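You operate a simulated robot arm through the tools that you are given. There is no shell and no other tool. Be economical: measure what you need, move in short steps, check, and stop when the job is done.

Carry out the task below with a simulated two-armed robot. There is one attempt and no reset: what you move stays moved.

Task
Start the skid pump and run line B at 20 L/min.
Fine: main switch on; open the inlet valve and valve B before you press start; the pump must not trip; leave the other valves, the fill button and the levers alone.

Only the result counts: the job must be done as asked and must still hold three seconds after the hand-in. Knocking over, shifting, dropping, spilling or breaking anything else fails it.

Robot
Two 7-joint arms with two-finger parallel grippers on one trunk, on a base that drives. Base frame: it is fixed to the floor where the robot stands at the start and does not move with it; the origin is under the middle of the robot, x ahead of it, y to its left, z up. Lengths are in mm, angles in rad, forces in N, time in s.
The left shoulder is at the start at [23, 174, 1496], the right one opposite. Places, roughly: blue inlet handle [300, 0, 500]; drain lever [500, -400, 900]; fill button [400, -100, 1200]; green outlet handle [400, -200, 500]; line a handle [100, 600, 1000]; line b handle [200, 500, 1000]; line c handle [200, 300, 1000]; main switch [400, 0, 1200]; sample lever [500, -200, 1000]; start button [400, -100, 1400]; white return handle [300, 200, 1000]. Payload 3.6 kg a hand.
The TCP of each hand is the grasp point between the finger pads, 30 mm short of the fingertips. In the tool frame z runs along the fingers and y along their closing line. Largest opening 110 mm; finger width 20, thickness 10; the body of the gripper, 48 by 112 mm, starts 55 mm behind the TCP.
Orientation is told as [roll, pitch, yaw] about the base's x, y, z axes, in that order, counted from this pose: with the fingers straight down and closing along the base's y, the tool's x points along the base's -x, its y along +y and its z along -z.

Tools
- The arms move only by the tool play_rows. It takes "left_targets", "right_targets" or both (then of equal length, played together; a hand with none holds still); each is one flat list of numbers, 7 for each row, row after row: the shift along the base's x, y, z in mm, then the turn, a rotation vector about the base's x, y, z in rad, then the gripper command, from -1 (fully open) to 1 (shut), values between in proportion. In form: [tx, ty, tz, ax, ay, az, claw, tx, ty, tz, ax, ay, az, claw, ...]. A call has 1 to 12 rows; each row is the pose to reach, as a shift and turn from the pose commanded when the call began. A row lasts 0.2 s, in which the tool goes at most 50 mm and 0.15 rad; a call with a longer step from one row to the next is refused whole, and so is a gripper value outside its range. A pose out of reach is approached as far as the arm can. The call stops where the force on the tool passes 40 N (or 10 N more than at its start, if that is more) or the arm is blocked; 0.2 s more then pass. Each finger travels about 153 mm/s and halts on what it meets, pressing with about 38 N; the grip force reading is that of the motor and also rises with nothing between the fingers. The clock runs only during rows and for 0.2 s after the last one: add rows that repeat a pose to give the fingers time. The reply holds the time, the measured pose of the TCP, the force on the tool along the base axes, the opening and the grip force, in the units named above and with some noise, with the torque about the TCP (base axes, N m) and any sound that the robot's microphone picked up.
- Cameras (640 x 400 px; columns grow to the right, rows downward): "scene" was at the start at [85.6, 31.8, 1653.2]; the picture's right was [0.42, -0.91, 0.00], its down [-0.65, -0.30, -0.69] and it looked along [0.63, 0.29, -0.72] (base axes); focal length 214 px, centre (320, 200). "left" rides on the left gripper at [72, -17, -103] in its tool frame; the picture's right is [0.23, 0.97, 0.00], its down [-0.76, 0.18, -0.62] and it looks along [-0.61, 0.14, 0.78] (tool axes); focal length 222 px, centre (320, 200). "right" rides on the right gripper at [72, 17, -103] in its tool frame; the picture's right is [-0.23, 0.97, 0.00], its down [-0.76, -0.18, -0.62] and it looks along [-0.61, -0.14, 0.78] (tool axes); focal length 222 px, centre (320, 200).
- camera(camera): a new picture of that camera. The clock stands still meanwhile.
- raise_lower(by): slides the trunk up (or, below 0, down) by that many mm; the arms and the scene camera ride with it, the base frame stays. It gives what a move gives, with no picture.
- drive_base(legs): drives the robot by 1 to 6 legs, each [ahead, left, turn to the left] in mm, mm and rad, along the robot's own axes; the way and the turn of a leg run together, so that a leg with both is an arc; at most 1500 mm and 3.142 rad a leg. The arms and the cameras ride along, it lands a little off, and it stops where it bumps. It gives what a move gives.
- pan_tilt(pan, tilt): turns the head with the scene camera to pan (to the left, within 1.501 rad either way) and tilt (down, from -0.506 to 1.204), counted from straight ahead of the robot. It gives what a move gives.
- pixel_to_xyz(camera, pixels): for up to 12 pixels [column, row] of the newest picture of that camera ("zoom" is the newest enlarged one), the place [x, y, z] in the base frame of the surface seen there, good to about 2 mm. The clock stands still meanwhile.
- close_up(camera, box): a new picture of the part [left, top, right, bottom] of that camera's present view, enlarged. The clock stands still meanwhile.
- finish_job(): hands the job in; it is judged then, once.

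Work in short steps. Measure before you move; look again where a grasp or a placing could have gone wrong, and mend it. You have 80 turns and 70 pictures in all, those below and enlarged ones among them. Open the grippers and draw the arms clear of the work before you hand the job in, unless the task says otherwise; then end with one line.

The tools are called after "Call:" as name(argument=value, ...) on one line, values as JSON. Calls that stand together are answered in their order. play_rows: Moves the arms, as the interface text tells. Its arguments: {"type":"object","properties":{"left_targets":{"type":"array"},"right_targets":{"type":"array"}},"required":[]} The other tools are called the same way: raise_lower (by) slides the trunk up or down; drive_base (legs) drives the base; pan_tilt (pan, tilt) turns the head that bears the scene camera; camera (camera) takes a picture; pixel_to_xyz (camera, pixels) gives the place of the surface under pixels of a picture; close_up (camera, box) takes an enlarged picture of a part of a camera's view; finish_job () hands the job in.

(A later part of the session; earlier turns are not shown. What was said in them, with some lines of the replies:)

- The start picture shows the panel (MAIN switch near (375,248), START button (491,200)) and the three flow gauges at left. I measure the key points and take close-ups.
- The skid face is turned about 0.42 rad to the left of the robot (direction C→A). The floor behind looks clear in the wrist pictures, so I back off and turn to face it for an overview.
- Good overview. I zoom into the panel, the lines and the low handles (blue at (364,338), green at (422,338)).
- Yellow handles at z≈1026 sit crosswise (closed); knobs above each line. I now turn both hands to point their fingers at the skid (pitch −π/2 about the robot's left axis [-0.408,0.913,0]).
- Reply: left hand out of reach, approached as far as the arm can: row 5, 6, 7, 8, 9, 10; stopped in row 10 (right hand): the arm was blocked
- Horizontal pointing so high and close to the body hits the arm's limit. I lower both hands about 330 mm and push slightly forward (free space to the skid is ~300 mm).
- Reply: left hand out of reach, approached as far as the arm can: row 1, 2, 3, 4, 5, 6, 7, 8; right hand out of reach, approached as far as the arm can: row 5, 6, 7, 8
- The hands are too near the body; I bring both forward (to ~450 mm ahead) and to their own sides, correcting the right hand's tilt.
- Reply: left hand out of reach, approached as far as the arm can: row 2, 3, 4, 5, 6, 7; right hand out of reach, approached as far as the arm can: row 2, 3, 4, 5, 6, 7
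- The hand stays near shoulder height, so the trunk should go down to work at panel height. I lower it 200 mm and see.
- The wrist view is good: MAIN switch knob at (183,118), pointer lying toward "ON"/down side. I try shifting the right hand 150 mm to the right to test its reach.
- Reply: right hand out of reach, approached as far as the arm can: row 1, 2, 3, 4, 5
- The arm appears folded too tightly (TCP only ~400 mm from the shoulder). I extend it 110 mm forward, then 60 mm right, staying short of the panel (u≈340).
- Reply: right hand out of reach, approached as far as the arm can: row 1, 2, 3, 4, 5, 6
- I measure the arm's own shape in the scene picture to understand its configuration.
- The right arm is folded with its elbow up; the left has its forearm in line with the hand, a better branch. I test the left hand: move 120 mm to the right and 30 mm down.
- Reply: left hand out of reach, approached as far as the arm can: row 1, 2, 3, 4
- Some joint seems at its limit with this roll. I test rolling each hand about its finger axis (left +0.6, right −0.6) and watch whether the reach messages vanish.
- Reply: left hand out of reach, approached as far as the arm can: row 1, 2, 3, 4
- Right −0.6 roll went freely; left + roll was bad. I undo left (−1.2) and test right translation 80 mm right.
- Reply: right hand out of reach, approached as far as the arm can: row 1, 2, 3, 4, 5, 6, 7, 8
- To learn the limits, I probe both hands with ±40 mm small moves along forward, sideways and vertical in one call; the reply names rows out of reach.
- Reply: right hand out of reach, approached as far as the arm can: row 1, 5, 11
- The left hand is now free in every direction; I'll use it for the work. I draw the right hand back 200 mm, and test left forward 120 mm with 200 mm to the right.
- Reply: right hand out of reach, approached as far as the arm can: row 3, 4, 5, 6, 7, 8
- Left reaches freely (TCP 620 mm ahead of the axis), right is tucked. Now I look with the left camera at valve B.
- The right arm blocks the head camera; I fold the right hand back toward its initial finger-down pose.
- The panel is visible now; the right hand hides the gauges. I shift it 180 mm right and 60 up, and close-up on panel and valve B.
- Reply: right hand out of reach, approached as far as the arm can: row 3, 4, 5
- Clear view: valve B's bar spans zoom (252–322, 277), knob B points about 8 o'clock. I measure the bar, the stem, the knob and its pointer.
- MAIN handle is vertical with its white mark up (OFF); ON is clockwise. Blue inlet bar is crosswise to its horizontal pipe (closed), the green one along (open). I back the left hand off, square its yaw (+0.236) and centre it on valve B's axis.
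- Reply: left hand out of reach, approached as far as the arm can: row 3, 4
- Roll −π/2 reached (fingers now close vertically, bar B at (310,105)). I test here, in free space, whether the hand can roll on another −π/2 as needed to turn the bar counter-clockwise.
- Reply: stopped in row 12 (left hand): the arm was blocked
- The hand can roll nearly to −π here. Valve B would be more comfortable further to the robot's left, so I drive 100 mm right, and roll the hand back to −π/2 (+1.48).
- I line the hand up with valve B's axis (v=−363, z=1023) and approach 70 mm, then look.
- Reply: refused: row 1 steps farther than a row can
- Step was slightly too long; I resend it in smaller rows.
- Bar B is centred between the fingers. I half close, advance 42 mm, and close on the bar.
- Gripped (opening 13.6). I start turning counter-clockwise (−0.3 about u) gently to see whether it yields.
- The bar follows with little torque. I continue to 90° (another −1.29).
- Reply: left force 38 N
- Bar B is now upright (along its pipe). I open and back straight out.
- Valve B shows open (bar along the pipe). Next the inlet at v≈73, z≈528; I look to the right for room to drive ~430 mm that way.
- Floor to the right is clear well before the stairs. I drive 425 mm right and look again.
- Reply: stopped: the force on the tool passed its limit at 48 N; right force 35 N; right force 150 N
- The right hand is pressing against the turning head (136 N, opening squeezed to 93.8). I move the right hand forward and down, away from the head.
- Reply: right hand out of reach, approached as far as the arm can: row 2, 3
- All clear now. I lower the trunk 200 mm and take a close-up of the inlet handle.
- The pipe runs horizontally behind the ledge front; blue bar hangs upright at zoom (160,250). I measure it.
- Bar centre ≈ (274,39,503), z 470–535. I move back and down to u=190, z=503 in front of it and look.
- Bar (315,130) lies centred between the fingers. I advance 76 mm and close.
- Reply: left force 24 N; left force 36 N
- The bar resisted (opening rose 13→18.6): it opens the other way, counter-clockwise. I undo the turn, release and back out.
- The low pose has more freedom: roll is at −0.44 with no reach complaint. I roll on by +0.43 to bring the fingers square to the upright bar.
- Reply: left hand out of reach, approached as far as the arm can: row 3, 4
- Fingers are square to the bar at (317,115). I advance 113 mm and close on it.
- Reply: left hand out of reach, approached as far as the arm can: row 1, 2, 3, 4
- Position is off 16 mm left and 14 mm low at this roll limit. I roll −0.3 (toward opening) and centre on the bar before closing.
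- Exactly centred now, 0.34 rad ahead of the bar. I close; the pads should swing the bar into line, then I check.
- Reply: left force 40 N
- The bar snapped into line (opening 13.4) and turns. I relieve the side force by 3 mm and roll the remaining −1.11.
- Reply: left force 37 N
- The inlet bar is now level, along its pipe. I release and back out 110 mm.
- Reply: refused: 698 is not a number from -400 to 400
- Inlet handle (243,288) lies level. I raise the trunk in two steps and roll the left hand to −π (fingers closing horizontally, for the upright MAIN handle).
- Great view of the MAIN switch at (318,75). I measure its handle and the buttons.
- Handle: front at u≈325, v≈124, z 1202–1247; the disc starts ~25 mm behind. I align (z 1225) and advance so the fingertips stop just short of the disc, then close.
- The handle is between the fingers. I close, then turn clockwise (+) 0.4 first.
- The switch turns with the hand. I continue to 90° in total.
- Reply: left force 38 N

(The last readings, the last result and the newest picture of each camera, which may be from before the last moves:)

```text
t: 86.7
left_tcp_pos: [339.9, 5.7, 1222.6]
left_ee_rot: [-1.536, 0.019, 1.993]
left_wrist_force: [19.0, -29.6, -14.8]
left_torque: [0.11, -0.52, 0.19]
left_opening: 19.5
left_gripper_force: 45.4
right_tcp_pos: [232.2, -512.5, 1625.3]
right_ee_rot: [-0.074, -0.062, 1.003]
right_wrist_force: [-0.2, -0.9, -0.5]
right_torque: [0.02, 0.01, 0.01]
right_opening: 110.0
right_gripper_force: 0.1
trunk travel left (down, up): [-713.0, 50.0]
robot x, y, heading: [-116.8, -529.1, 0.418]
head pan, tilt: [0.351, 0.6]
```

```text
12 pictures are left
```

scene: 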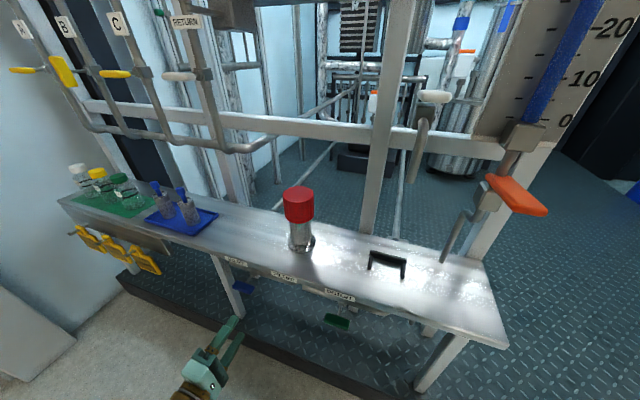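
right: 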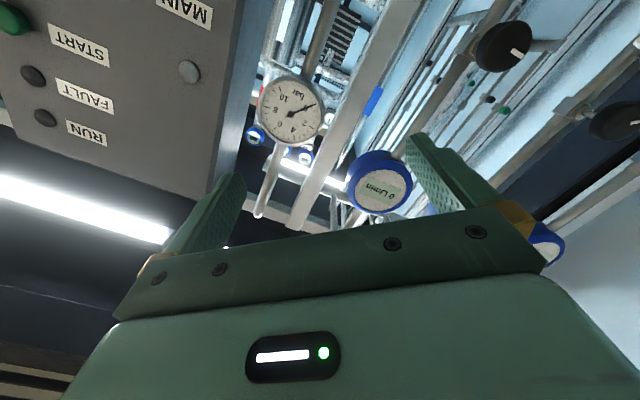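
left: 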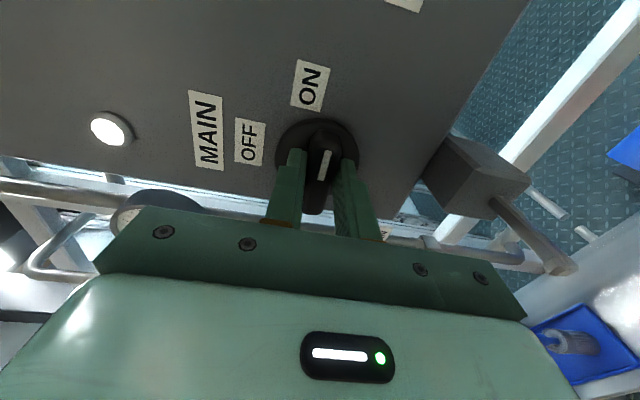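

MAIN is at ON and the white lamp (110,128) is lit. I release and back out 110 mm. Before starting I'll preset knob B (it seems nearly shut) so the pump won't dead-head.

Call:
play_rows(left_targets=[0, 3, 1, 0, 0, 0, -0.2, 0, 3, 1, 0, 0, 0, -0.2, -36, -13, 1, 0, 0, 0, -0.5, -73, -29, 1, 0, 0, 0, -0.7, -109, -45, 1, 0, 0, 0, -0.7])

Call:
drive_base(legs=[[0, 483, 0]])

Call:
play_rows(left_targets=[0, 0, 0, -0.13, -0.058, 0, -0.7, 0, 0, 0, -0.26, -0.117, 0, -0.7, 0, 0, 0, -0.39, -0.175, 0, -0.7, 0, 0, 0, -0.52, -0.233, 0, -0.7, 0, 0, 0, -0.65, -0.291, 0, -0.7, 0, 0, 0, -0.78, -0.35, 0, -0.7, 0, 0, 0, -0.91, -0.408, 0, -0.7, 0, 0, 0, -1.04, -0.466, 0, -0.7, 0, 0, 0, -1.17, -0.525, 0, -0.7, 0, 0, 0, -1.3, -0.583, 0, -0.7, 0, 0, 0, -1.42, -0.635, 0, -0.7])

Call:
camera(camera="left")

```text
t: 87.9
left_tcp_pos: [227.3, -32.2, 1226.9]
left_ee_rot: [-1.545, 0.02, 1.999]
left_wrist_force: [-0.2, -1.2, -0.2]
left_torque: [-0.04, 0.01, -0.01]
left_opening: 93.6
left_gripper_force: 0.1
right_tcp_pos: [227.2, -508.6, 1626.8]
right_ee_rot: [-0.081, -0.061, 1.004]
right_wrist_force: [0.6, -0.1, 1.0]
right_torque: [0.02, 0.0, 0.03]
right_opening: 110.0
right_gripper_force: 0.0
trunk travel left (down, up): [-713.0, 50.0]
robot x, y, heading: [-117.9, -529.9, 0.418]
head pan, tilt: [0.351, 0.6]
```

```text
t: 90.8
left_tcp_pos: [26.7, 409.7, 1226.2]
left_ee_rot: [-1.541, 0.019, 2.006]
left_wrist_force: [0.2, 0.8, -0.6]
left_torque: [-0.01, -0.04, 0.0]
left_opening: 93.7
left_gripper_force: 0.1
right_tcp_pos: [29.7, -66.6, 1627.6]
right_ee_rot: [-0.081, -0.064, 1.013]
right_wrist_force: [0.6, 0.0, 0.3]
right_torque: [0.0, -0.02, -0.01]
right_opening: 110.1
right_gripper_force: 0.0
trunk travel left (down, up): [-713.0, 50.0]
robot x, y, heading: [-311.0, -90.5, 0.425]
head pan, tilt: [0.351, 0.6]
```

```text
t: 93.2
left_tcp_pos: [27.5, 409.9, 1226.0]
left_ee_rot: [0.516, 1.552, -2.234]
left_wrist_force: [-0.3, 0.0, 0.3]
left_torque: [-0.01, 0.0, -0.02]
left_opening: 93.4
left_gripper_force: 0.0
right_tcp_pos: [29.3, -66.0, 1628.1]
right_ee_rot: [-0.079, -0.064, 1.012]
right_wrist_force: [-0.6, 0.6, -0.5]
right_torque: [-0.03, -0.01, 0.02]
right_opening: 110.1
right_gripper_force: 0.0
trunk travel left (down, up): [-713.0, 50.0]
robot x, y, heading: [-313.1, -93.3, 0.423]
head pan, tilt: [0.351, 0.6]
```

```text
11 pictures are left
```

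left: 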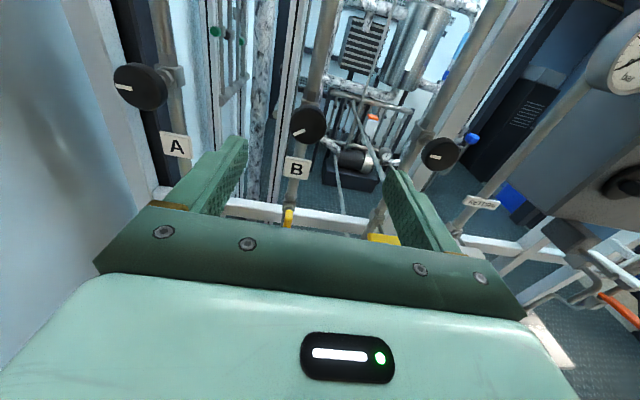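

Knob B is at (308,124), pointer about 8 o'clock. I measure it.

Call:
pixel_to_xyz(camera="left", pixels=[[305, 128], [293, 126], [317, 127], [305, 114], [303, 142], [312, 112], [299, 131], [145, 88], [437, 155]])

Call:
close_up(camera="left", box=[270, 90, 350, 160])

```text
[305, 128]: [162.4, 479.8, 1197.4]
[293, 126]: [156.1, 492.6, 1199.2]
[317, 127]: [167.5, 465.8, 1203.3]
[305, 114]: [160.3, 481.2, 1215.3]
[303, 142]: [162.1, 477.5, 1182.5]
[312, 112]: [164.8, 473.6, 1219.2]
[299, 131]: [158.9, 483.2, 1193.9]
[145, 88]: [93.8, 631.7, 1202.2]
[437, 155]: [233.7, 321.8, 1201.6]
```

```text
5.71 times, centred on (310, 125) of left
```

zoom: 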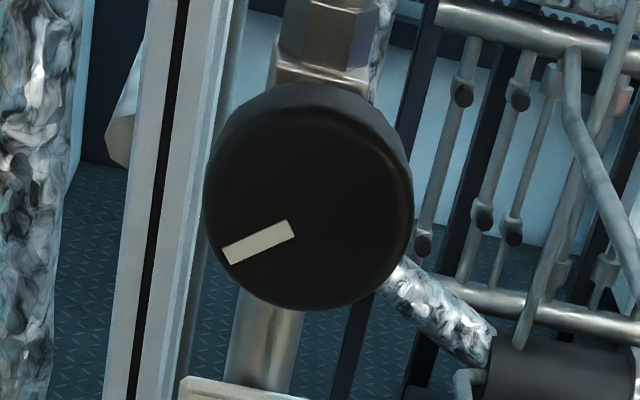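

Knob centre ≈ v −364, z 1202, face u≈343. I advance to TCP u≈333, close on it, and check the grip numbers.

Call:
play_rows(left_targets=[32, 15, -12, 0, 0, 0, -0.7, 64, 30, -24, 0, 0, 0, -0.7, 96, 44, -24, 0, 0, 0, -0.7, 128, 58, -24, 0, 0, 0, -0.7, 128, 58, -24, 0, 0, 0, 1, 128, 58, -24, 0, 0, 0, 1, 128, 58, -24, 0, 0, 0, 1])

```text
t: 94.8
left_tcp_pos: [156.2, 473.0, 1204.9]
left_ee_rot: [0.471, 1.557, -2.275]
left_wrist_force: [6.4, 13.8, 7.1]
left_torque: [-0.02, 0.16, 1.55]
left_opening: 44.1
left_gripper_force: 44.2
right_tcp_pos: [29.4, -63.3, 1627.0]
right_ee_rot: [-0.08, -0.06, 1.012]
right_wrist_force: [0.6, -0.3, -0.3]
right_torque: [0.06, 0.01, -0.01]
right_opening: 110.2
right_gripper_force: 0.0
trunk travel left (down, up): [-713.0, 50.0]
robot x, y, heading: [-311.0, -86.7, 0.429]
head pan, tilt: [0.351, 0.6]
```

Knob gripped (44 mm). I turn it clockwise 0.8 rad and look at the pointer.

Call:
play_rows(left_targets=[0, 0, 0, 0.12, 0.054, 0, 1, 0, 0, 0, 0.24, 0.107, 0, 1, 0, 0, 0, 0.36, 0.161, 0, 1, 0, 0, 0, 0.48, 0.214, 0, 1, 0, 0, 0, 0.6, 0.268, 0, 1, 0, 0, 0, 0.73, 0.326, 0, 1])

Call:
camera(camera="left")

```text
t: 96.2
left_tcp_pos: [156.1, 471.6, 1202.5]
left_ee_rot: [-1.527, 0.777, 2.013]
left_wrist_force: [11.4, 20.3, 16.3]
left_torque: [-0.24, -0.91, 0.74]
left_opening: 43.8
left_gripper_force: 45.1
right_tcp_pos: [30.3, -63.8, 1627.8]
right_ee_rot: [-0.081, -0.059, 1.013]
right_wrist_force: [-0.8, -0.2, 0.8]
right_torque: [-0.01, -0.03, 0.01]
right_opening: 109.8
right_gripper_force: 0.1
trunk travel left (down, up): [-713.0, 50.0]
robot x, y, heading: [-310.7, -88.8, 0.425]
head pan, tilt: [0.351, 0.6]
```

```text
9 pictures are left
```

left: 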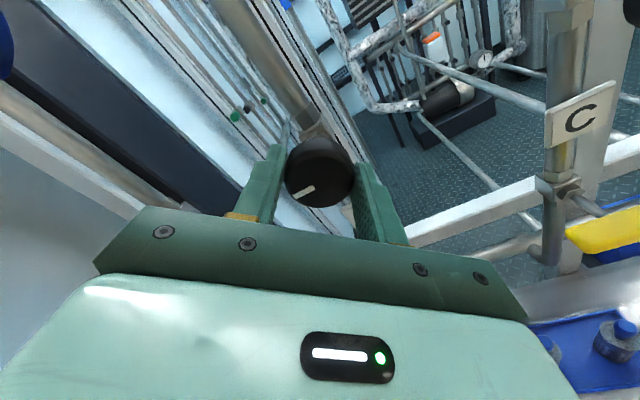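

The pointer moved with the hand past 9 o'clock (no stop there). I turn another 0.8 rad to put the throttle near mid-range before the start.

Call:
play_rows(left_targets=[0, -1, -1, 0.12, 0.054, 0, 1, 0, -1, -1, 0.24, 0.107, 0, 1, 0, -1, -1, 0.36, 0.161, 0, 1, 0, -1, -1, 0.48, 0.214, 0, 1, 0, -1, -1, 0.6, 0.268, 0, 1, 0, -1, -1, 0.73, 0.326, 0, 1])

Call:
play_rows(left_targets=[0, 0, 0, 0, 0, 0, -0.5, 0, 0, 0, 0, 0, 0, -0.5, -36, -16, 0, 0, 0, 0, -0.5, -73, -32, 0, 0, 0, 0, -0.5, -110, -49, 0, 0, 0, 0, 0, -128, -57, 0, 0, 0, 0, 1])

Call:
close_up(camera="left", box=[160, 0, 480, 200])

```text
t: 97.6
left_tcp_pos: [153.8, 465.9, 1200.5]
left_ee_rot: [-1.541, -0.022, 2.001]
left_wrist_force: [0.5, 9.2, 9.8]
left_torque: [-0.16, -1.38, 0.06]
left_opening: 44.0
left_gripper_force: 44.8
right_tcp_pos: [28.1, -65.1, 1628.1]
right_ee_rot: [-0.082, -0.063, 1.012]
right_wrist_force: [-0.1, 0.8, -0.4]
right_torque: [0.0, 0.0, 0.01]
right_opening: 109.7
right_gripper_force: 0.0
trunk travel left (down, up): [-713.0, 50.0]
robot x, y, heading: [-310.4, -88.8, 0.43]
head pan, tilt: [0.351, 0.6]
```

```text
t: 99.0
left_tcp_pos: [26.3, 408.5, 1203.1]
left_ee_rot: [-1.543, -0.023, 2.006]
left_wrist_force: [0.1, 0.1, 0.2]
left_torque: [-0.03, -0.01, 0.01]
left_opening: 0.0
left_gripper_force: 37.8
right_tcp_pos: [28.4, -66.1, 1628.5]
right_ee_rot: [-0.081, -0.062, 1.011]
right_wrist_force: [0.4, -0.1, 0.0]
right_torque: [-0.01, -0.01, -0.02]
right_opening: 110.1
right_gripper_force: 0.0
trunk travel left (down, up): [-713.0, 50.0]
robot x, y, heading: [-314.1, -89.0, 0.433]
head pan, tilt: [0.351, 0.6]
```

```text
2.00 times, centred on (320, 100) of left
```

zoom: 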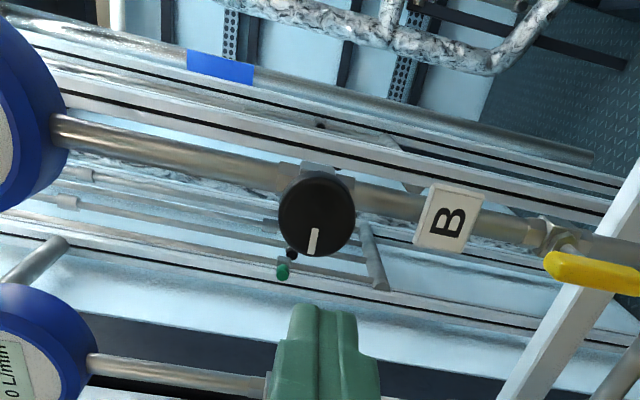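

World-left is image-down here, so the pointer now stands at 9 o'clock like the closed A and C: clockwise is the shut stop and the throttle opens counter-clockwise. I regrip and turn it 90° counter-clockwise.

Call:
play_rows(left_targets=[0, 0, 0, 0, 0, 0, -0.7, 32, 15, 0, 0, 0, 0, -0.7, 64, 30, 0, 0, 0, 0, -0.7, 96, 45, 0, 0, 0, 0, -0.7, 129, 61, 0, 0, 0, 0, -0.7, 129, 61, 0, 0, 0, 0, 1, 129, 61, 0, 0, 0, 0, 1, 129, 61, 0, 0, 0, 0, 1])

Call:
play_rows(left_targets=[0, 0, 0, -0.119, -0.053, 0, 1, 0, 0, 0, -0.237, -0.106, 0, 1, 0, 0, 0, -0.356, -0.159, 0, 1, 0, 0, 0, -0.475, -0.212, 0, 1, 0, 0, 0, -0.593, -0.265, 0, 1, 0, 0, 0, -0.712, -0.318, 0, 1, 0, 0, 0, -0.831, -0.371, 0, 1, 0, 0, 0, -0.949, -0.424, 0, 1, 0, 0, 0, -1.068, -0.477, 0, 1, 0, 0, 0, -1.187, -0.53, 0, 1, 0, 0, 0, -1.306, -0.583, 0, 1, 0, 0, 0, -1.424, -0.636, 0, 1])

Call:
play_rows(left_targets=[0, 0, 0, 0, 0, 0, -0.5, 0, 0, 0, 0, 0, 0, -0.5, -36, -16, 0, 0, 0, 0, -0.5, -73, -32, 0, 0, 0, 0, -0.5, -110, -49, 0, 0, 0, 0, 0, -128, -57, 0, 0, 0, 0, 1])

Call:
close_up(camera="left", box=[160, 0, 480, 200])

```text
t: 100.8
left_tcp_pos: [155.6, 470.4, 1200.4]
left_ee_rot: [-1.543, -0.024, 2.005]
left_wrist_force: [6.7, 0.1, -3.3]
left_torque: [0.37, -0.84, -0.82]
left_opening: 44.1
left_gripper_force: 45.1
right_tcp_pos: [31.5, -67.0, 1626.7]
right_ee_rot: [-0.082, -0.062, 1.012]
right_wrist_force: [-0.2, 0.0, -0.8]
right_torque: [0.01, 0.02, -0.02]
right_opening: 110.0
right_gripper_force: 0.1
trunk travel left (down, up): [-713.0, 50.0]
robot x, y, heading: [-311.2, -94.3, 0.426]
head pan, tilt: [0.351, 0.6]
```

```text
t: 103.4
left_tcp_pos: [155.2, 472.8, 1202.7]
left_ee_rot: [-1.115, 1.536, 2.422]
left_wrist_force: [5.8, 9.0, 15.4]
left_torque: [0.11, -0.17, 1.44]
left_opening: 43.9
left_gripper_force: 45.5
right_tcp_pos: [28.8, -66.1, 1628.3]
right_ee_rot: [-0.08, -0.061, 1.014]
right_wrist_force: [0.4, 0.1, -0.8]
right_torque: [0.0, 0.0, -0.01]
right_opening: 110.1
right_gripper_force: 0.0
trunk travel left (down, up): [-713.0, 50.0]
robot x, y, heading: [-308.1, -89.1, 0.426]
head pan, tilt: [0.351, 0.6]
```

```text
t: 104.8
left_tcp_pos: [27.2, 415.0, 1200.3]
left_ee_rot: [-1.157, 1.534, 2.377]
left_wrist_force: [0.3, -0.6, -0.1]
left_torque: [0.01, 0.0, -0.03]
left_opening: 0.2
left_gripper_force: 38.3
right_tcp_pos: [28.0, -64.0, 1628.9]
right_ee_rot: [-0.082, -0.062, 1.013]
right_wrist_force: [0.8, 0.7, 0.2]
right_torque: [0.02, -0.01, 0.0]
right_opening: 110.1
right_gripper_force: 0.1
trunk travel left (down, up): [-713.0, 50.0]
robot x, y, heading: [-310.5, -92.2, 0.427]
head pan, tilt: [0.351, 0.6]
```

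```text
2.00 times, centred on (320, 100) of left
```

zoom: 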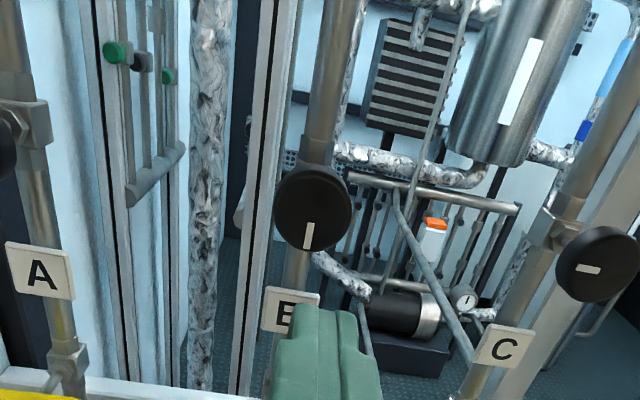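

Knob B now points to 6 o'clock (a quarter open). Next START: I drive 600 mm right, raise the trunk 45 and the hand 148, fingers shut, then look.

Call:
drive_base(legs=[[0, -600, 0]])

Call:
raise_lower(by=45)

Call:
play_rows(left_targets=[6, -13, 40, 0, 0, 0, 1, 12, -26, 80, 0, 0, 0, 1, 18, -40, 115, 0, 0, 0, 1, 22, -50, 148, 0, 0, 0, 1, 22, -50, 148, 0, 0, 0, 1])

Call:
camera(camera="left")

```text
t: 108.1
left_tcp_pos: [267.7, -119.4, 1199.6]
left_ee_rot: [-1.12, 1.535, 2.424]
left_wrist_force: [0.5, 0.4, 0.2]
left_torque: [-0.01, -0.02, -0.01]
left_opening: 0.1
left_gripper_force: 37.9
right_tcp_pos: [276.3, -597.5, 1628.2]
right_ee_rot: [-0.081, -0.062, 1.027]
right_wrist_force: [0.2, 0.5, 0.4]
right_torque: [0.02, -0.02, -0.01]
right_opening: 110.2
right_gripper_force: 0.0
trunk travel left (down, up): [-713.0, 50.0]
robot x, y, heading: [-66.0, -623.1, 0.442]
head pan, tilt: [0.351, 0.6]
```

```text
t: 109.0
left_tcp_pos: [268.8, -119.8, 1245.0]
left_ee_rot: [-1.124, 1.532, 2.423]
left_wrist_force: [-0.8, 0.7, 0.7]
left_torque: [0.02, -0.01, 0.02]
left_opening: 0.1
left_gripper_force: 37.6
right_tcp_pos: [277.9, -597.3, 1672.1]
right_ee_rot: [-0.081, -0.063, 1.026]
right_wrist_force: [1.2, -0.7, -1.1]
right_torque: [-0.02, 0.02, -0.01]
right_opening: 110.1
right_gripper_force: 0.1
trunk travel left (down, up): [-758.0, 5.0]
robot x, y, heading: [-62.9, -627.1, 0.439]
head pan, tilt: [0.351, 0.6]
```

```text
t: 110.2
left_tcp_pos: [291.6, -168.7, 1393.4]
left_ee_rot: [-1.127, 1.532, 2.421]
left_wrist_force: [-0.5, 1.0, -0.3]
left_torque: [0.0, -0.02, 0.0]
left_opening: 0.2
left_gripper_force: 38.0
right_tcp_pos: [276.8, -598.5, 1672.4]
right_ee_rot: [-0.08, -0.064, 1.028]
right_wrist_force: [0.8, 0.2, -0.7]
right_torque: [0.01, -0.02, 0.01]
right_opening: 110.1
right_gripper_force: 0.1
trunk travel left (down, up): [-758.0, 5.0]
robot x, y, heading: [-61.9, -628.8, 0.44]
head pan, tilt: [0.351, 0.6]
```

```text
6 pictures are left
```

left: 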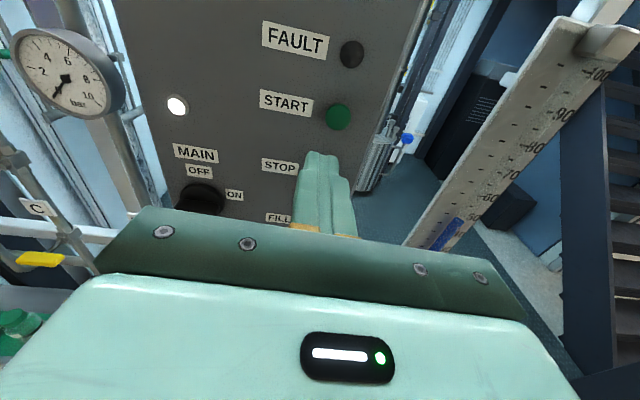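

START button is at (338,117). I measure it.

Call:
pixel_to_xyz(camera="left", pixels=[[338, 117], [330, 117], [345, 117], [338, 108], [338, 126], [315, 120]])

```text
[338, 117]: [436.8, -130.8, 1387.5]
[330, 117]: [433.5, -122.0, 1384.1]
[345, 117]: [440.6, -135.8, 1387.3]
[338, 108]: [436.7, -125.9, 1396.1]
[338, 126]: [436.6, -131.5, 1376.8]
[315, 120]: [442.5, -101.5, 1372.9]
```

Button centre ≈ (437,−128,1387). I approach to 15 mm short, then push in 4 mm steps to 10 mm deep and hold briefly.

Call:
play_rows(left_targets=[35, 0, -6, 0, 0, 0, 1, 70, 10, -6, 0, 0, 0, 1, 104, 22.7, -6, 0, 0, 0, 1, 111, 25.8, -6, 0, 0, 0, 1, 118, 28.7, -6, 0, 0, 0, 1, 121.5, 30.3, -6, 0, 0, 0, 1, 125, 31.9, -6, 0, 0, 0, 1, 128, 33.2, -6, 0, 0, 0, 1])

Call:
play_rows(left_targets=[-36, -16, 0, 0, 0, 0, 1, -73, -32, 0, 0, 0, 0, 1, -110, -60, 0, 0, 0, 0, 1])

Call:
camera(camera="left")

```text
t: 112.0
left_tcp_pos: [413.2, -136.8, 1387.5]
left_ee_rot: [-1.133, 1.532, 2.414]
left_wrist_force: [-16.8, -6.9, -5.6]
left_torque: [-0.02, 0.04, 0.07]
left_opening: 0.0
left_gripper_force: 38.0
right_tcp_pos: [271.4, -600.4, 1673.1]
right_ee_rot: [-0.082, -0.065, 1.027]
right_wrist_force: [0.1, 0.4, 0.4]
right_torque: [0.04, -0.02, -0.02]
right_opening: 109.7
right_gripper_force: 0.0
trunk travel left (down, up): [-758.0, 5.0]
robot x, y, heading: [-64.2, -625.2, 0.437]
head pan, tilt: [0.351, 0.6]
heard: click
```

```text
t: 112.8
left_tcp_pos: [309.3, -196.2, 1389.9]
left_ee_rot: [-1.169, 1.535, 2.375]
left_wrist_force: [0.5, 0.7, -0.2]
left_torque: [0.01, 0.01, 0.02]
left_opening: 0.0
left_gripper_force: 37.5
right_tcp_pos: [274.6, -599.5, 1672.5]
right_ee_rot: [-0.081, -0.063, 1.025]
right_wrist_force: [-1.7, -0.5, -0.3]
right_torque: [0.02, -0.02, 0.04]
right_opening: 109.9
right_gripper_force: 0.2
trunk travel left (down, up): [-758.0, 5.0]
robot x, y, heading: [-64.7, -626.4, 0.438]
head pan, tilt: [0.351, 0.6]
```

```text
5 pictures are left
```

left: 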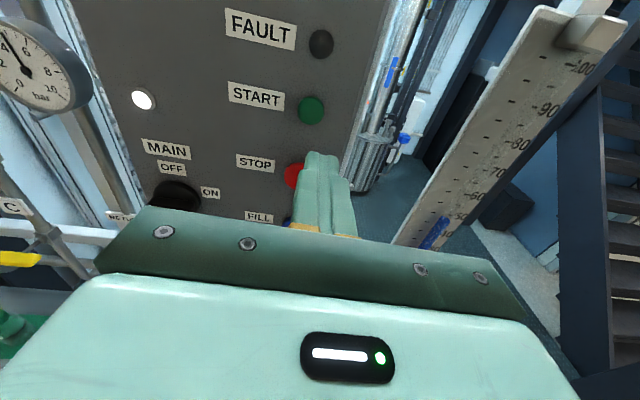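

Click heard, pressure up to ~4–5 bar, FAULT dark. I return to knob B and read the flow.

Call:
drive_base(legs=[[0, 640, -0.017]])

Call:
raise_lower(by=-45)

Call:
close_up(camera="scene", box=[160, 80, 440, 260])

```text
t: 116.4
left_tcp_pos: [53.6, 376.9, 1389.4]
left_ee_rot: [-1.135, 1.532, 2.394]
left_wrist_force: [0.1, -1.2, 0.7]
left_torque: [-0.08, -0.02, 0.01]
left_opening: 0.1
left_gripper_force: 37.8
right_tcp_pos: [13.1, -25.3, 1672.5]
right_ee_rot: [-0.08, -0.062, 1.004]
right_wrist_force: [0.2, 0.1, -0.1]
right_torque: [0.0, -0.01, 0.03]
right_opening: 109.9
right_gripper_force: 0.0
trunk travel left (down, up): [-758.0, 5.0]
robot x, y, heading: [-328.1, -44.4, 0.419]
head pan, tilt: [0.351, 0.6]
```

```text
t: 117.3
left_tcp_pos: [52.8, 378.2, 1343.7]
left_ee_rot: [-1.134, 1.533, 2.39]
left_wrist_force: [0.9, -0.3, -0.5]
left_torque: [-0.02, 0.01, -0.02]
left_opening: 0.0
left_gripper_force: 38.3
right_tcp_pos: [11.8, -24.1, 1626.2]
right_ee_rot: [-0.08, -0.063, 1.005]
right_wrist_force: [-0.1, -0.1, 0.3]
right_torque: [0.01, 0.02, -0.01]
right_opening: 110.1
right_gripper_force: 0.0
trunk travel left (down, up): [-713.0, 50.0]
robot x, y, heading: [-328.9, -42.4, 0.416]
head pan, tilt: [0.351, 0.6]
```

```text
2.22 times, centred on (300, 170) of scene
```

zoom: 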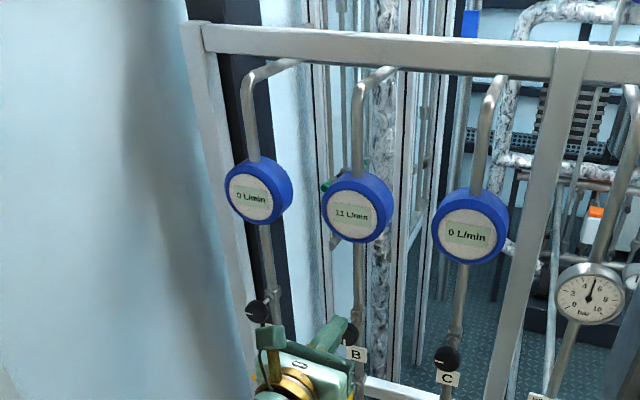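

Line B reads 11 L/min at 90° (5.3 bar), the others 0. I restore the earlier stance (50 mm right), lower the hand in front of the knob and roll it back for a further counter-clockwise turn.

Call:
drive_base(legs=[[0, -50, 0]])

Call:
play_rows(left_targets=[-12, 19, -35, 0.132, 0.059, 0, 0, -23, 38, -70, 0.265, 0.118, 0, -0.5, -35, 58, -105, 0.397, 0.177, 0, -0.7, -46, 77, -141, 0.53, 0.236, 0, -0.7, -46, 77, -141, 0.662, 0.295, 0, -0.7, -46, 77, -141, 0.794, 0.354, 0, -0.7, -46, 77, -141, 0.927, 0.413, 0, -0.7, -46, 77, -141, 1.059, 0.472, 0, -0.7, -46, 77, -141, 1.191, 0.531, 0, -0.7, -46, 77, -141, 1.324, 0.59, 0, -0.7, -46, 77, -141, 1.456, 0.649, 0, -0.7, -46, 77, -141, 1.588, 0.708, 0, -0.7])

Call:
play_rows(left_targets=[0, 0, 0, 0.128, 0.057, 0, -0.7, 0, 0, 0, 0.256, 0.114, 0, -0.7, 0, 0, 0, 0.375, 0.167, 0, -0.7, 0, 0, 0, 0.375, 0.167, 0, -0.7])

```text
t: 118.2
left_tcp_pos: [69.9, 341.1, 1342.7]
left_ee_rot: [-1.071, 1.537, 2.458]
left_wrist_force: [-0.3, 1.0, 0.0]
left_torque: [-0.01, -0.01, -0.04]
left_opening: 0.0
left_gripper_force: 37.9
right_tcp_pos: [27.7, -60.9, 1627.7]
right_ee_rot: [-0.085, -0.06, 1.008]
right_wrist_force: [0.0, 0.1, 0.7]
right_torque: [-0.08, -0.02, -0.01]
right_opening: 110.1
right_gripper_force: 0.1
trunk travel left (down, up): [-713.0, 50.0]
robot x, y, heading: [-308.7, -89.1, 0.417]
head pan, tilt: [0.351, 0.6]
```

```text
t: 120.8
left_tcp_pos: [25.4, 410.3, 1203.4]
left_ee_rot: [-1.542, -0.206, 2.005]
left_wrist_force: [0.0, 0.8, -0.4]
left_torque: [0.01, 0.04, -0.01]
left_opening: 93.6
left_gripper_force: 0.2
right_tcp_pos: [31.2, -66.7, 1626.5]
right_ee_rot: [-0.08, -0.063, 1.008]
right_wrist_force: [-0.4, 0.4, 0.4]
right_torque: [-0.01, 0.02, 0.0]
right_opening: 109.9
right_gripper_force: 0.0
trunk travel left (down, up): [-713.0, 50.0]
robot x, y, heading: [-312.1, -94.7, 0.417]
head pan, tilt: [0.351, 0.6]
```

```text
t: 121.8
left_tcp_pos: [27.2, 410.6, 1203.3]
left_ee_rot: [-1.549, -0.616, 2.009]
left_wrist_force: [0.3, 0.4, 1.7]
left_torque: [0.02, 0.03, 0.01]
left_opening: 93.6
left_gripper_force: 0.1
right_tcp_pos: [31.7, -68.0, 1627.4]
right_ee_rot: [-0.081, -0.063, 1.007]
right_wrist_force: [0.8, 0.6, 0.9]
right_torque: [-0.01, -0.02, -0.01]
right_opening: 110.1
right_gripper_force: 0.0
trunk travel left (down, up): [-713.0, 50.0]
robot x, y, heading: [-307.8, -88.2, 0.415]
head pan, tilt: [0.351, 0.6]
```

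Free, roll −0.95. I grip the knob and turn counter-clockwise 1.4 rad, then read while holding.

Call:
play_rows(left_targets=[32, 15, 0, 0, 0, 0, -0.7, 64, 30, 0, 0, 0, 0, -0.7, 96, 45, 0, 0, 0, 0, -0.7, 128.5, 60, 0, 0, 0, 0, -0.7, 128.5, 60, 0, 0, 0, 0, 1, 128.5, 60, 0, 0, 0, 0, 1, 128.5, 60, 0, 0, 0, 0, 1])

Call:
play_rows(left_targets=[0, 0, 0, -0.116, -0.052, 0, 1, 0, 0, 0, -0.232, -0.104, 0, 1, 0, 0, 0, -0.348, -0.156, 0, 1, 0, 0, 0, -0.464, -0.208, 0, 1, 0, 0, 0, -0.58, -0.26, 0, 1, 0, 0, 0, -0.7, -0.312, 0, 1, 0, 0, 0, -0.815, -0.364, 0, 1, 0, 0, 0, -0.93, -0.416, 0, 1, 0, 0, 0, -1.05, -0.468, 0, 1, 0, 0, 0, -1.165, -0.52, 0, 1, 0, 0, 0, -1.278, -0.571, 0, 1, 0, 0, 0, -1.278, -0.571, 0, 1])

Call:
close_up(camera="scene", box=[200, 120, 420, 240])

```text
t: 123.4
left_tcp_pos: [157.9, 473.7, 1200.0]
left_ee_rot: [-1.543, -0.611, 2.006]
left_wrist_force: [2.6, 1.8, -14.6]
left_torque: [0.1, -0.18, -0.8]
left_opening: 44.1
left_gripper_force: 45.1
right_tcp_pos: [33.8, -65.3, 1626.4]
right_ee_rot: [-0.079, -0.061, 1.006]
right_wrist_force: [0.3, -0.5, 0.3]
right_torque: [0.0, 0.02, 0.04]
right_opening: 109.9
right_gripper_force: 0.0
trunk travel left (down, up): [-713.0, 50.0]
robot x, y, heading: [-311.4, -89.8, 0.421]
head pan, tilt: [0.351, 0.6]
```

```text
t: 126.0
left_tcp_pos: [156.8, 473.7, 1199.8]
left_ee_rot: [-1.516, 0.788, 2.015]
left_wrist_force: [4.7, 1.1, -21.4]
left_torque: [0.27, -0.53, 0.35]
left_opening: 44.1
left_gripper_force: 44.7
right_tcp_pos: [34.4, -65.2, 1627.5]
right_ee_rot: [-0.079, -0.059, 1.008]
right_wrist_force: [0.0, -0.2, 0.1]
right_torque: [0.03, 0.0, 0.03]
right_opening: 110.2
right_gripper_force: 0.1
trunk travel left (down, up): [-713.0, 50.0]
robot x, y, heading: [-310.0, -88.9, 0.419]
head pan, tilt: [0.351, 0.6]
```

```text
2.91 times, centred on (310, 180) of scene
```

zoom: 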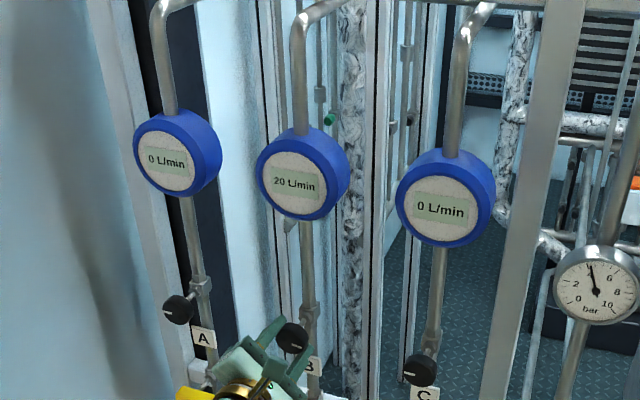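

It reads 20 L/min on B. I release, back the hand well clear, let some time pass, and re-read.

Call:
play_rows(left_targets=[0, 0, 0, 0, 0, 0, -0.6, 0, 0, 0, 0, 0, 0, -0.6, -30, -13, 0, 0, 0, 0, -0.6, -66, -29, 0, 0, 0, 0, -0.6, -100, -45, 0, 0, 0, 0, -0.6, -136, -61, 0, 0, 0, 0, -0.6, -172, -77, 0, 0, 0, 0, -1, -190, -85, 0, 0, 0, 0, -1, -190, -85, 0, 0, 0, 0, -1, -190, -85, 0, 0, 0, 0, -1, -190, -85, 0, 0, 0, 0, -1])

Call:
close_up(camera="scene", box=[260, 140, 350, 200])

```text
t: 128.4
left_tcp_pos: [-34.9, 384.9, 1203.2]
left_ee_rot: [-1.525, 0.785, 2.01]
left_wrist_force: [0.1, -0.7, -0.6]
left_torque: [0.02, 0.0, 0.0]
left_opening: 110.0
left_gripper_force: 0.1
right_tcp_pos: [31.4, -68.5, 1627.1]
right_ee_rot: [-0.081, -0.063, 1.007]
right_wrist_force: [-0.7, 0.0, -0.8]
right_torque: [0.01, 0.0, -0.03]
right_opening: 109.8
right_gripper_force: 0.1
trunk travel left (down, up): [-713.0, 50.0]
robot x, y, heading: [-309.9, -87.4, 0.421]
head pan, tilt: [0.351, 0.6]
```

```text
6.67 times, centred on (305, 170) of scene
```

zoom: 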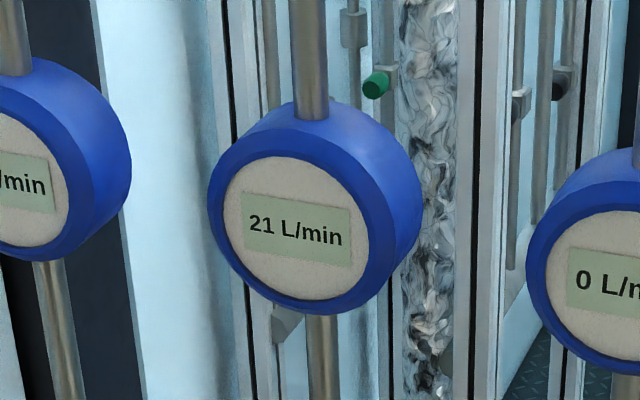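

It settled at 21 L/min, slightly over. I regrip and turn back clockwise 0.15 rad, then release and retreat again.

Call:
play_rows(left_targets=[38, 17, 0, 0, 0, 0, -0.7, 76, 34, 0, 0, 0, 0, -0.7, 114, 51, 0, 0, 0, 0, -0.7, 152, 69, 0, 0, 0, 0, -0.7, 191, 87, -1, 0, 0, 0, -0.7, 191, 87, -1, 0, 0, 0, 1, 191, 87, -1, 0, 0, 0, 1, 191, 87, -1, 0, 0, 0, 1, 191, 87, -1, 0.069, 0.03, 0, 1, 191, 87, -1, 0.137, 0.061, 0, 1, 191, 87, -1, 0.137, 0.061, 0, 1])

Call:
play_rows(left_targets=[0, 0, 0, 0, 0, 0, -0.6, 0, 0, 0, 0, 0, 0, -0.6, -30, -13, 0, 0, 0, 0, -0.6, -66, -29, 0, 0, 0, 0, -0.6, -100, -45, 0, 0, 0, 0, -0.6, -136, -61, 0, 0, 0, 0, -0.6, -172, -77, 0, 0, 0, 0, -1, -190, -85, 0, 0, 0, 0, -1, -190, -85, 0, 0, 0, 0, -1, -190, -85, 0, 0, 0, 0, -1, -190, -85, 0, 0, 0, 0, -1, -190, -85, 0, 0, 0, 0, -1])

Call:
play_rows(left_targets=[0, 0, 0, 0, 0, 0, -1, 0, 0, 0, 0, 0, 0, -1, 0, 0, 0, 0, 0, 0, -1, 0, 0, 0, 0, 0, 0, -1, 0, 0, 0, 0, 0, 0, -1, 0, 0, 0, 0, 0, 0, -1, 0, 0, 0, 0, 0, 0, -1, 0, 0, 0, 0, 0, 0, -1])

Call:
close_up(camera="scene", box=[260, 140, 350, 200])

```text
t: 130.8
left_tcp_pos: [158.3, 473.0, 1199.7]
left_ee_rot: [-1.528, 0.634, 2.007]
left_wrist_force: [10.5, -2.7, -4.5]
left_torque: [0.5, -1.17, -0.06]
left_opening: 44.4
left_gripper_force: 45.1
right_tcp_pos: [34.2, -69.6, 1627.1]
right_ee_rot: [-0.076, -0.061, 1.006]
right_wrist_force: [-0.1, 0.1, -0.1]
right_torque: [0.0, -0.01, -0.03]
right_opening: 109.9
right_gripper_force: 0.0
trunk travel left (down, up): [-713.0, 50.0]
robot x, y, heading: [-312.8, -91.7, 0.422]
head pan, tilt: [0.351, 0.6]
```

```text
t: 133.4
left_tcp_pos: [-33.1, 387.7, 1203.4]
left_ee_rot: [-1.527, 0.635, 2.008]
left_wrist_force: [-0.5, -0.3, 0.3]
left_torque: [-0.02, 0.0, -0.02]
left_opening: 109.8
left_gripper_force: 0.0
right_tcp_pos: [30.7, -68.8, 1627.5]
right_ee_rot: [-0.08, -0.062, 1.006]
right_wrist_force: [0.1, 0.9, 0.1]
right_torque: [0.02, -0.02, 0.01]
right_opening: 110.1
right_gripper_force: 0.1
trunk travel left (down, up): [-713.0, 50.0]
robot x, y, heading: [-310.4, -87.8, 0.42]
head pan, tilt: [0.351, 0.6]
```

```text
t: 135.2
left_tcp_pos: [-33.7, 386.4, 1201.8]
left_ee_rot: [-1.527, 0.634, 2.009]
left_wrist_force: [-0.2, -0.4, 0.6]
left_torque: [0.02, 0.0, 0.0]
left_opening: 110.3
left_gripper_force: 0.1
right_tcp_pos: [31.7, -68.4, 1626.6]
right_ee_rot: [-0.08, -0.063, 1.007]
right_wrist_force: [0.0, -0.1, 0.3]
right_torque: [0.0, 0.01, 0.0]
right_opening: 109.8
right_gripper_force: 0.0
trunk travel left (down, up): [-713.0, 50.0]
robot x, y, heading: [-306.4, -91.5, 0.421]
head pan, tilt: [0.351, 0.6]
```

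```text
6.67 times, centred on (305, 170) of scene
```

zoom: 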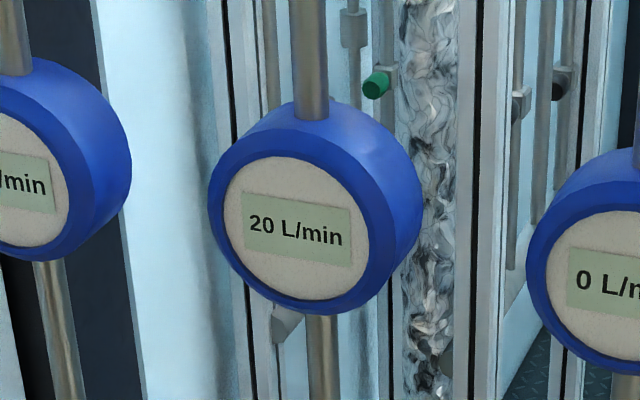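

The gauge on B shows a settled 20 L/min, hands are open and clear. I hand in.

Call:
finish_job()

```text
The job is handed in.
```

The skid pump is running and line B reads a settled 20 L/min. The main switch is on, the inlet valve and valve B were opened before start, and the FAULT lamp was dark just after start.
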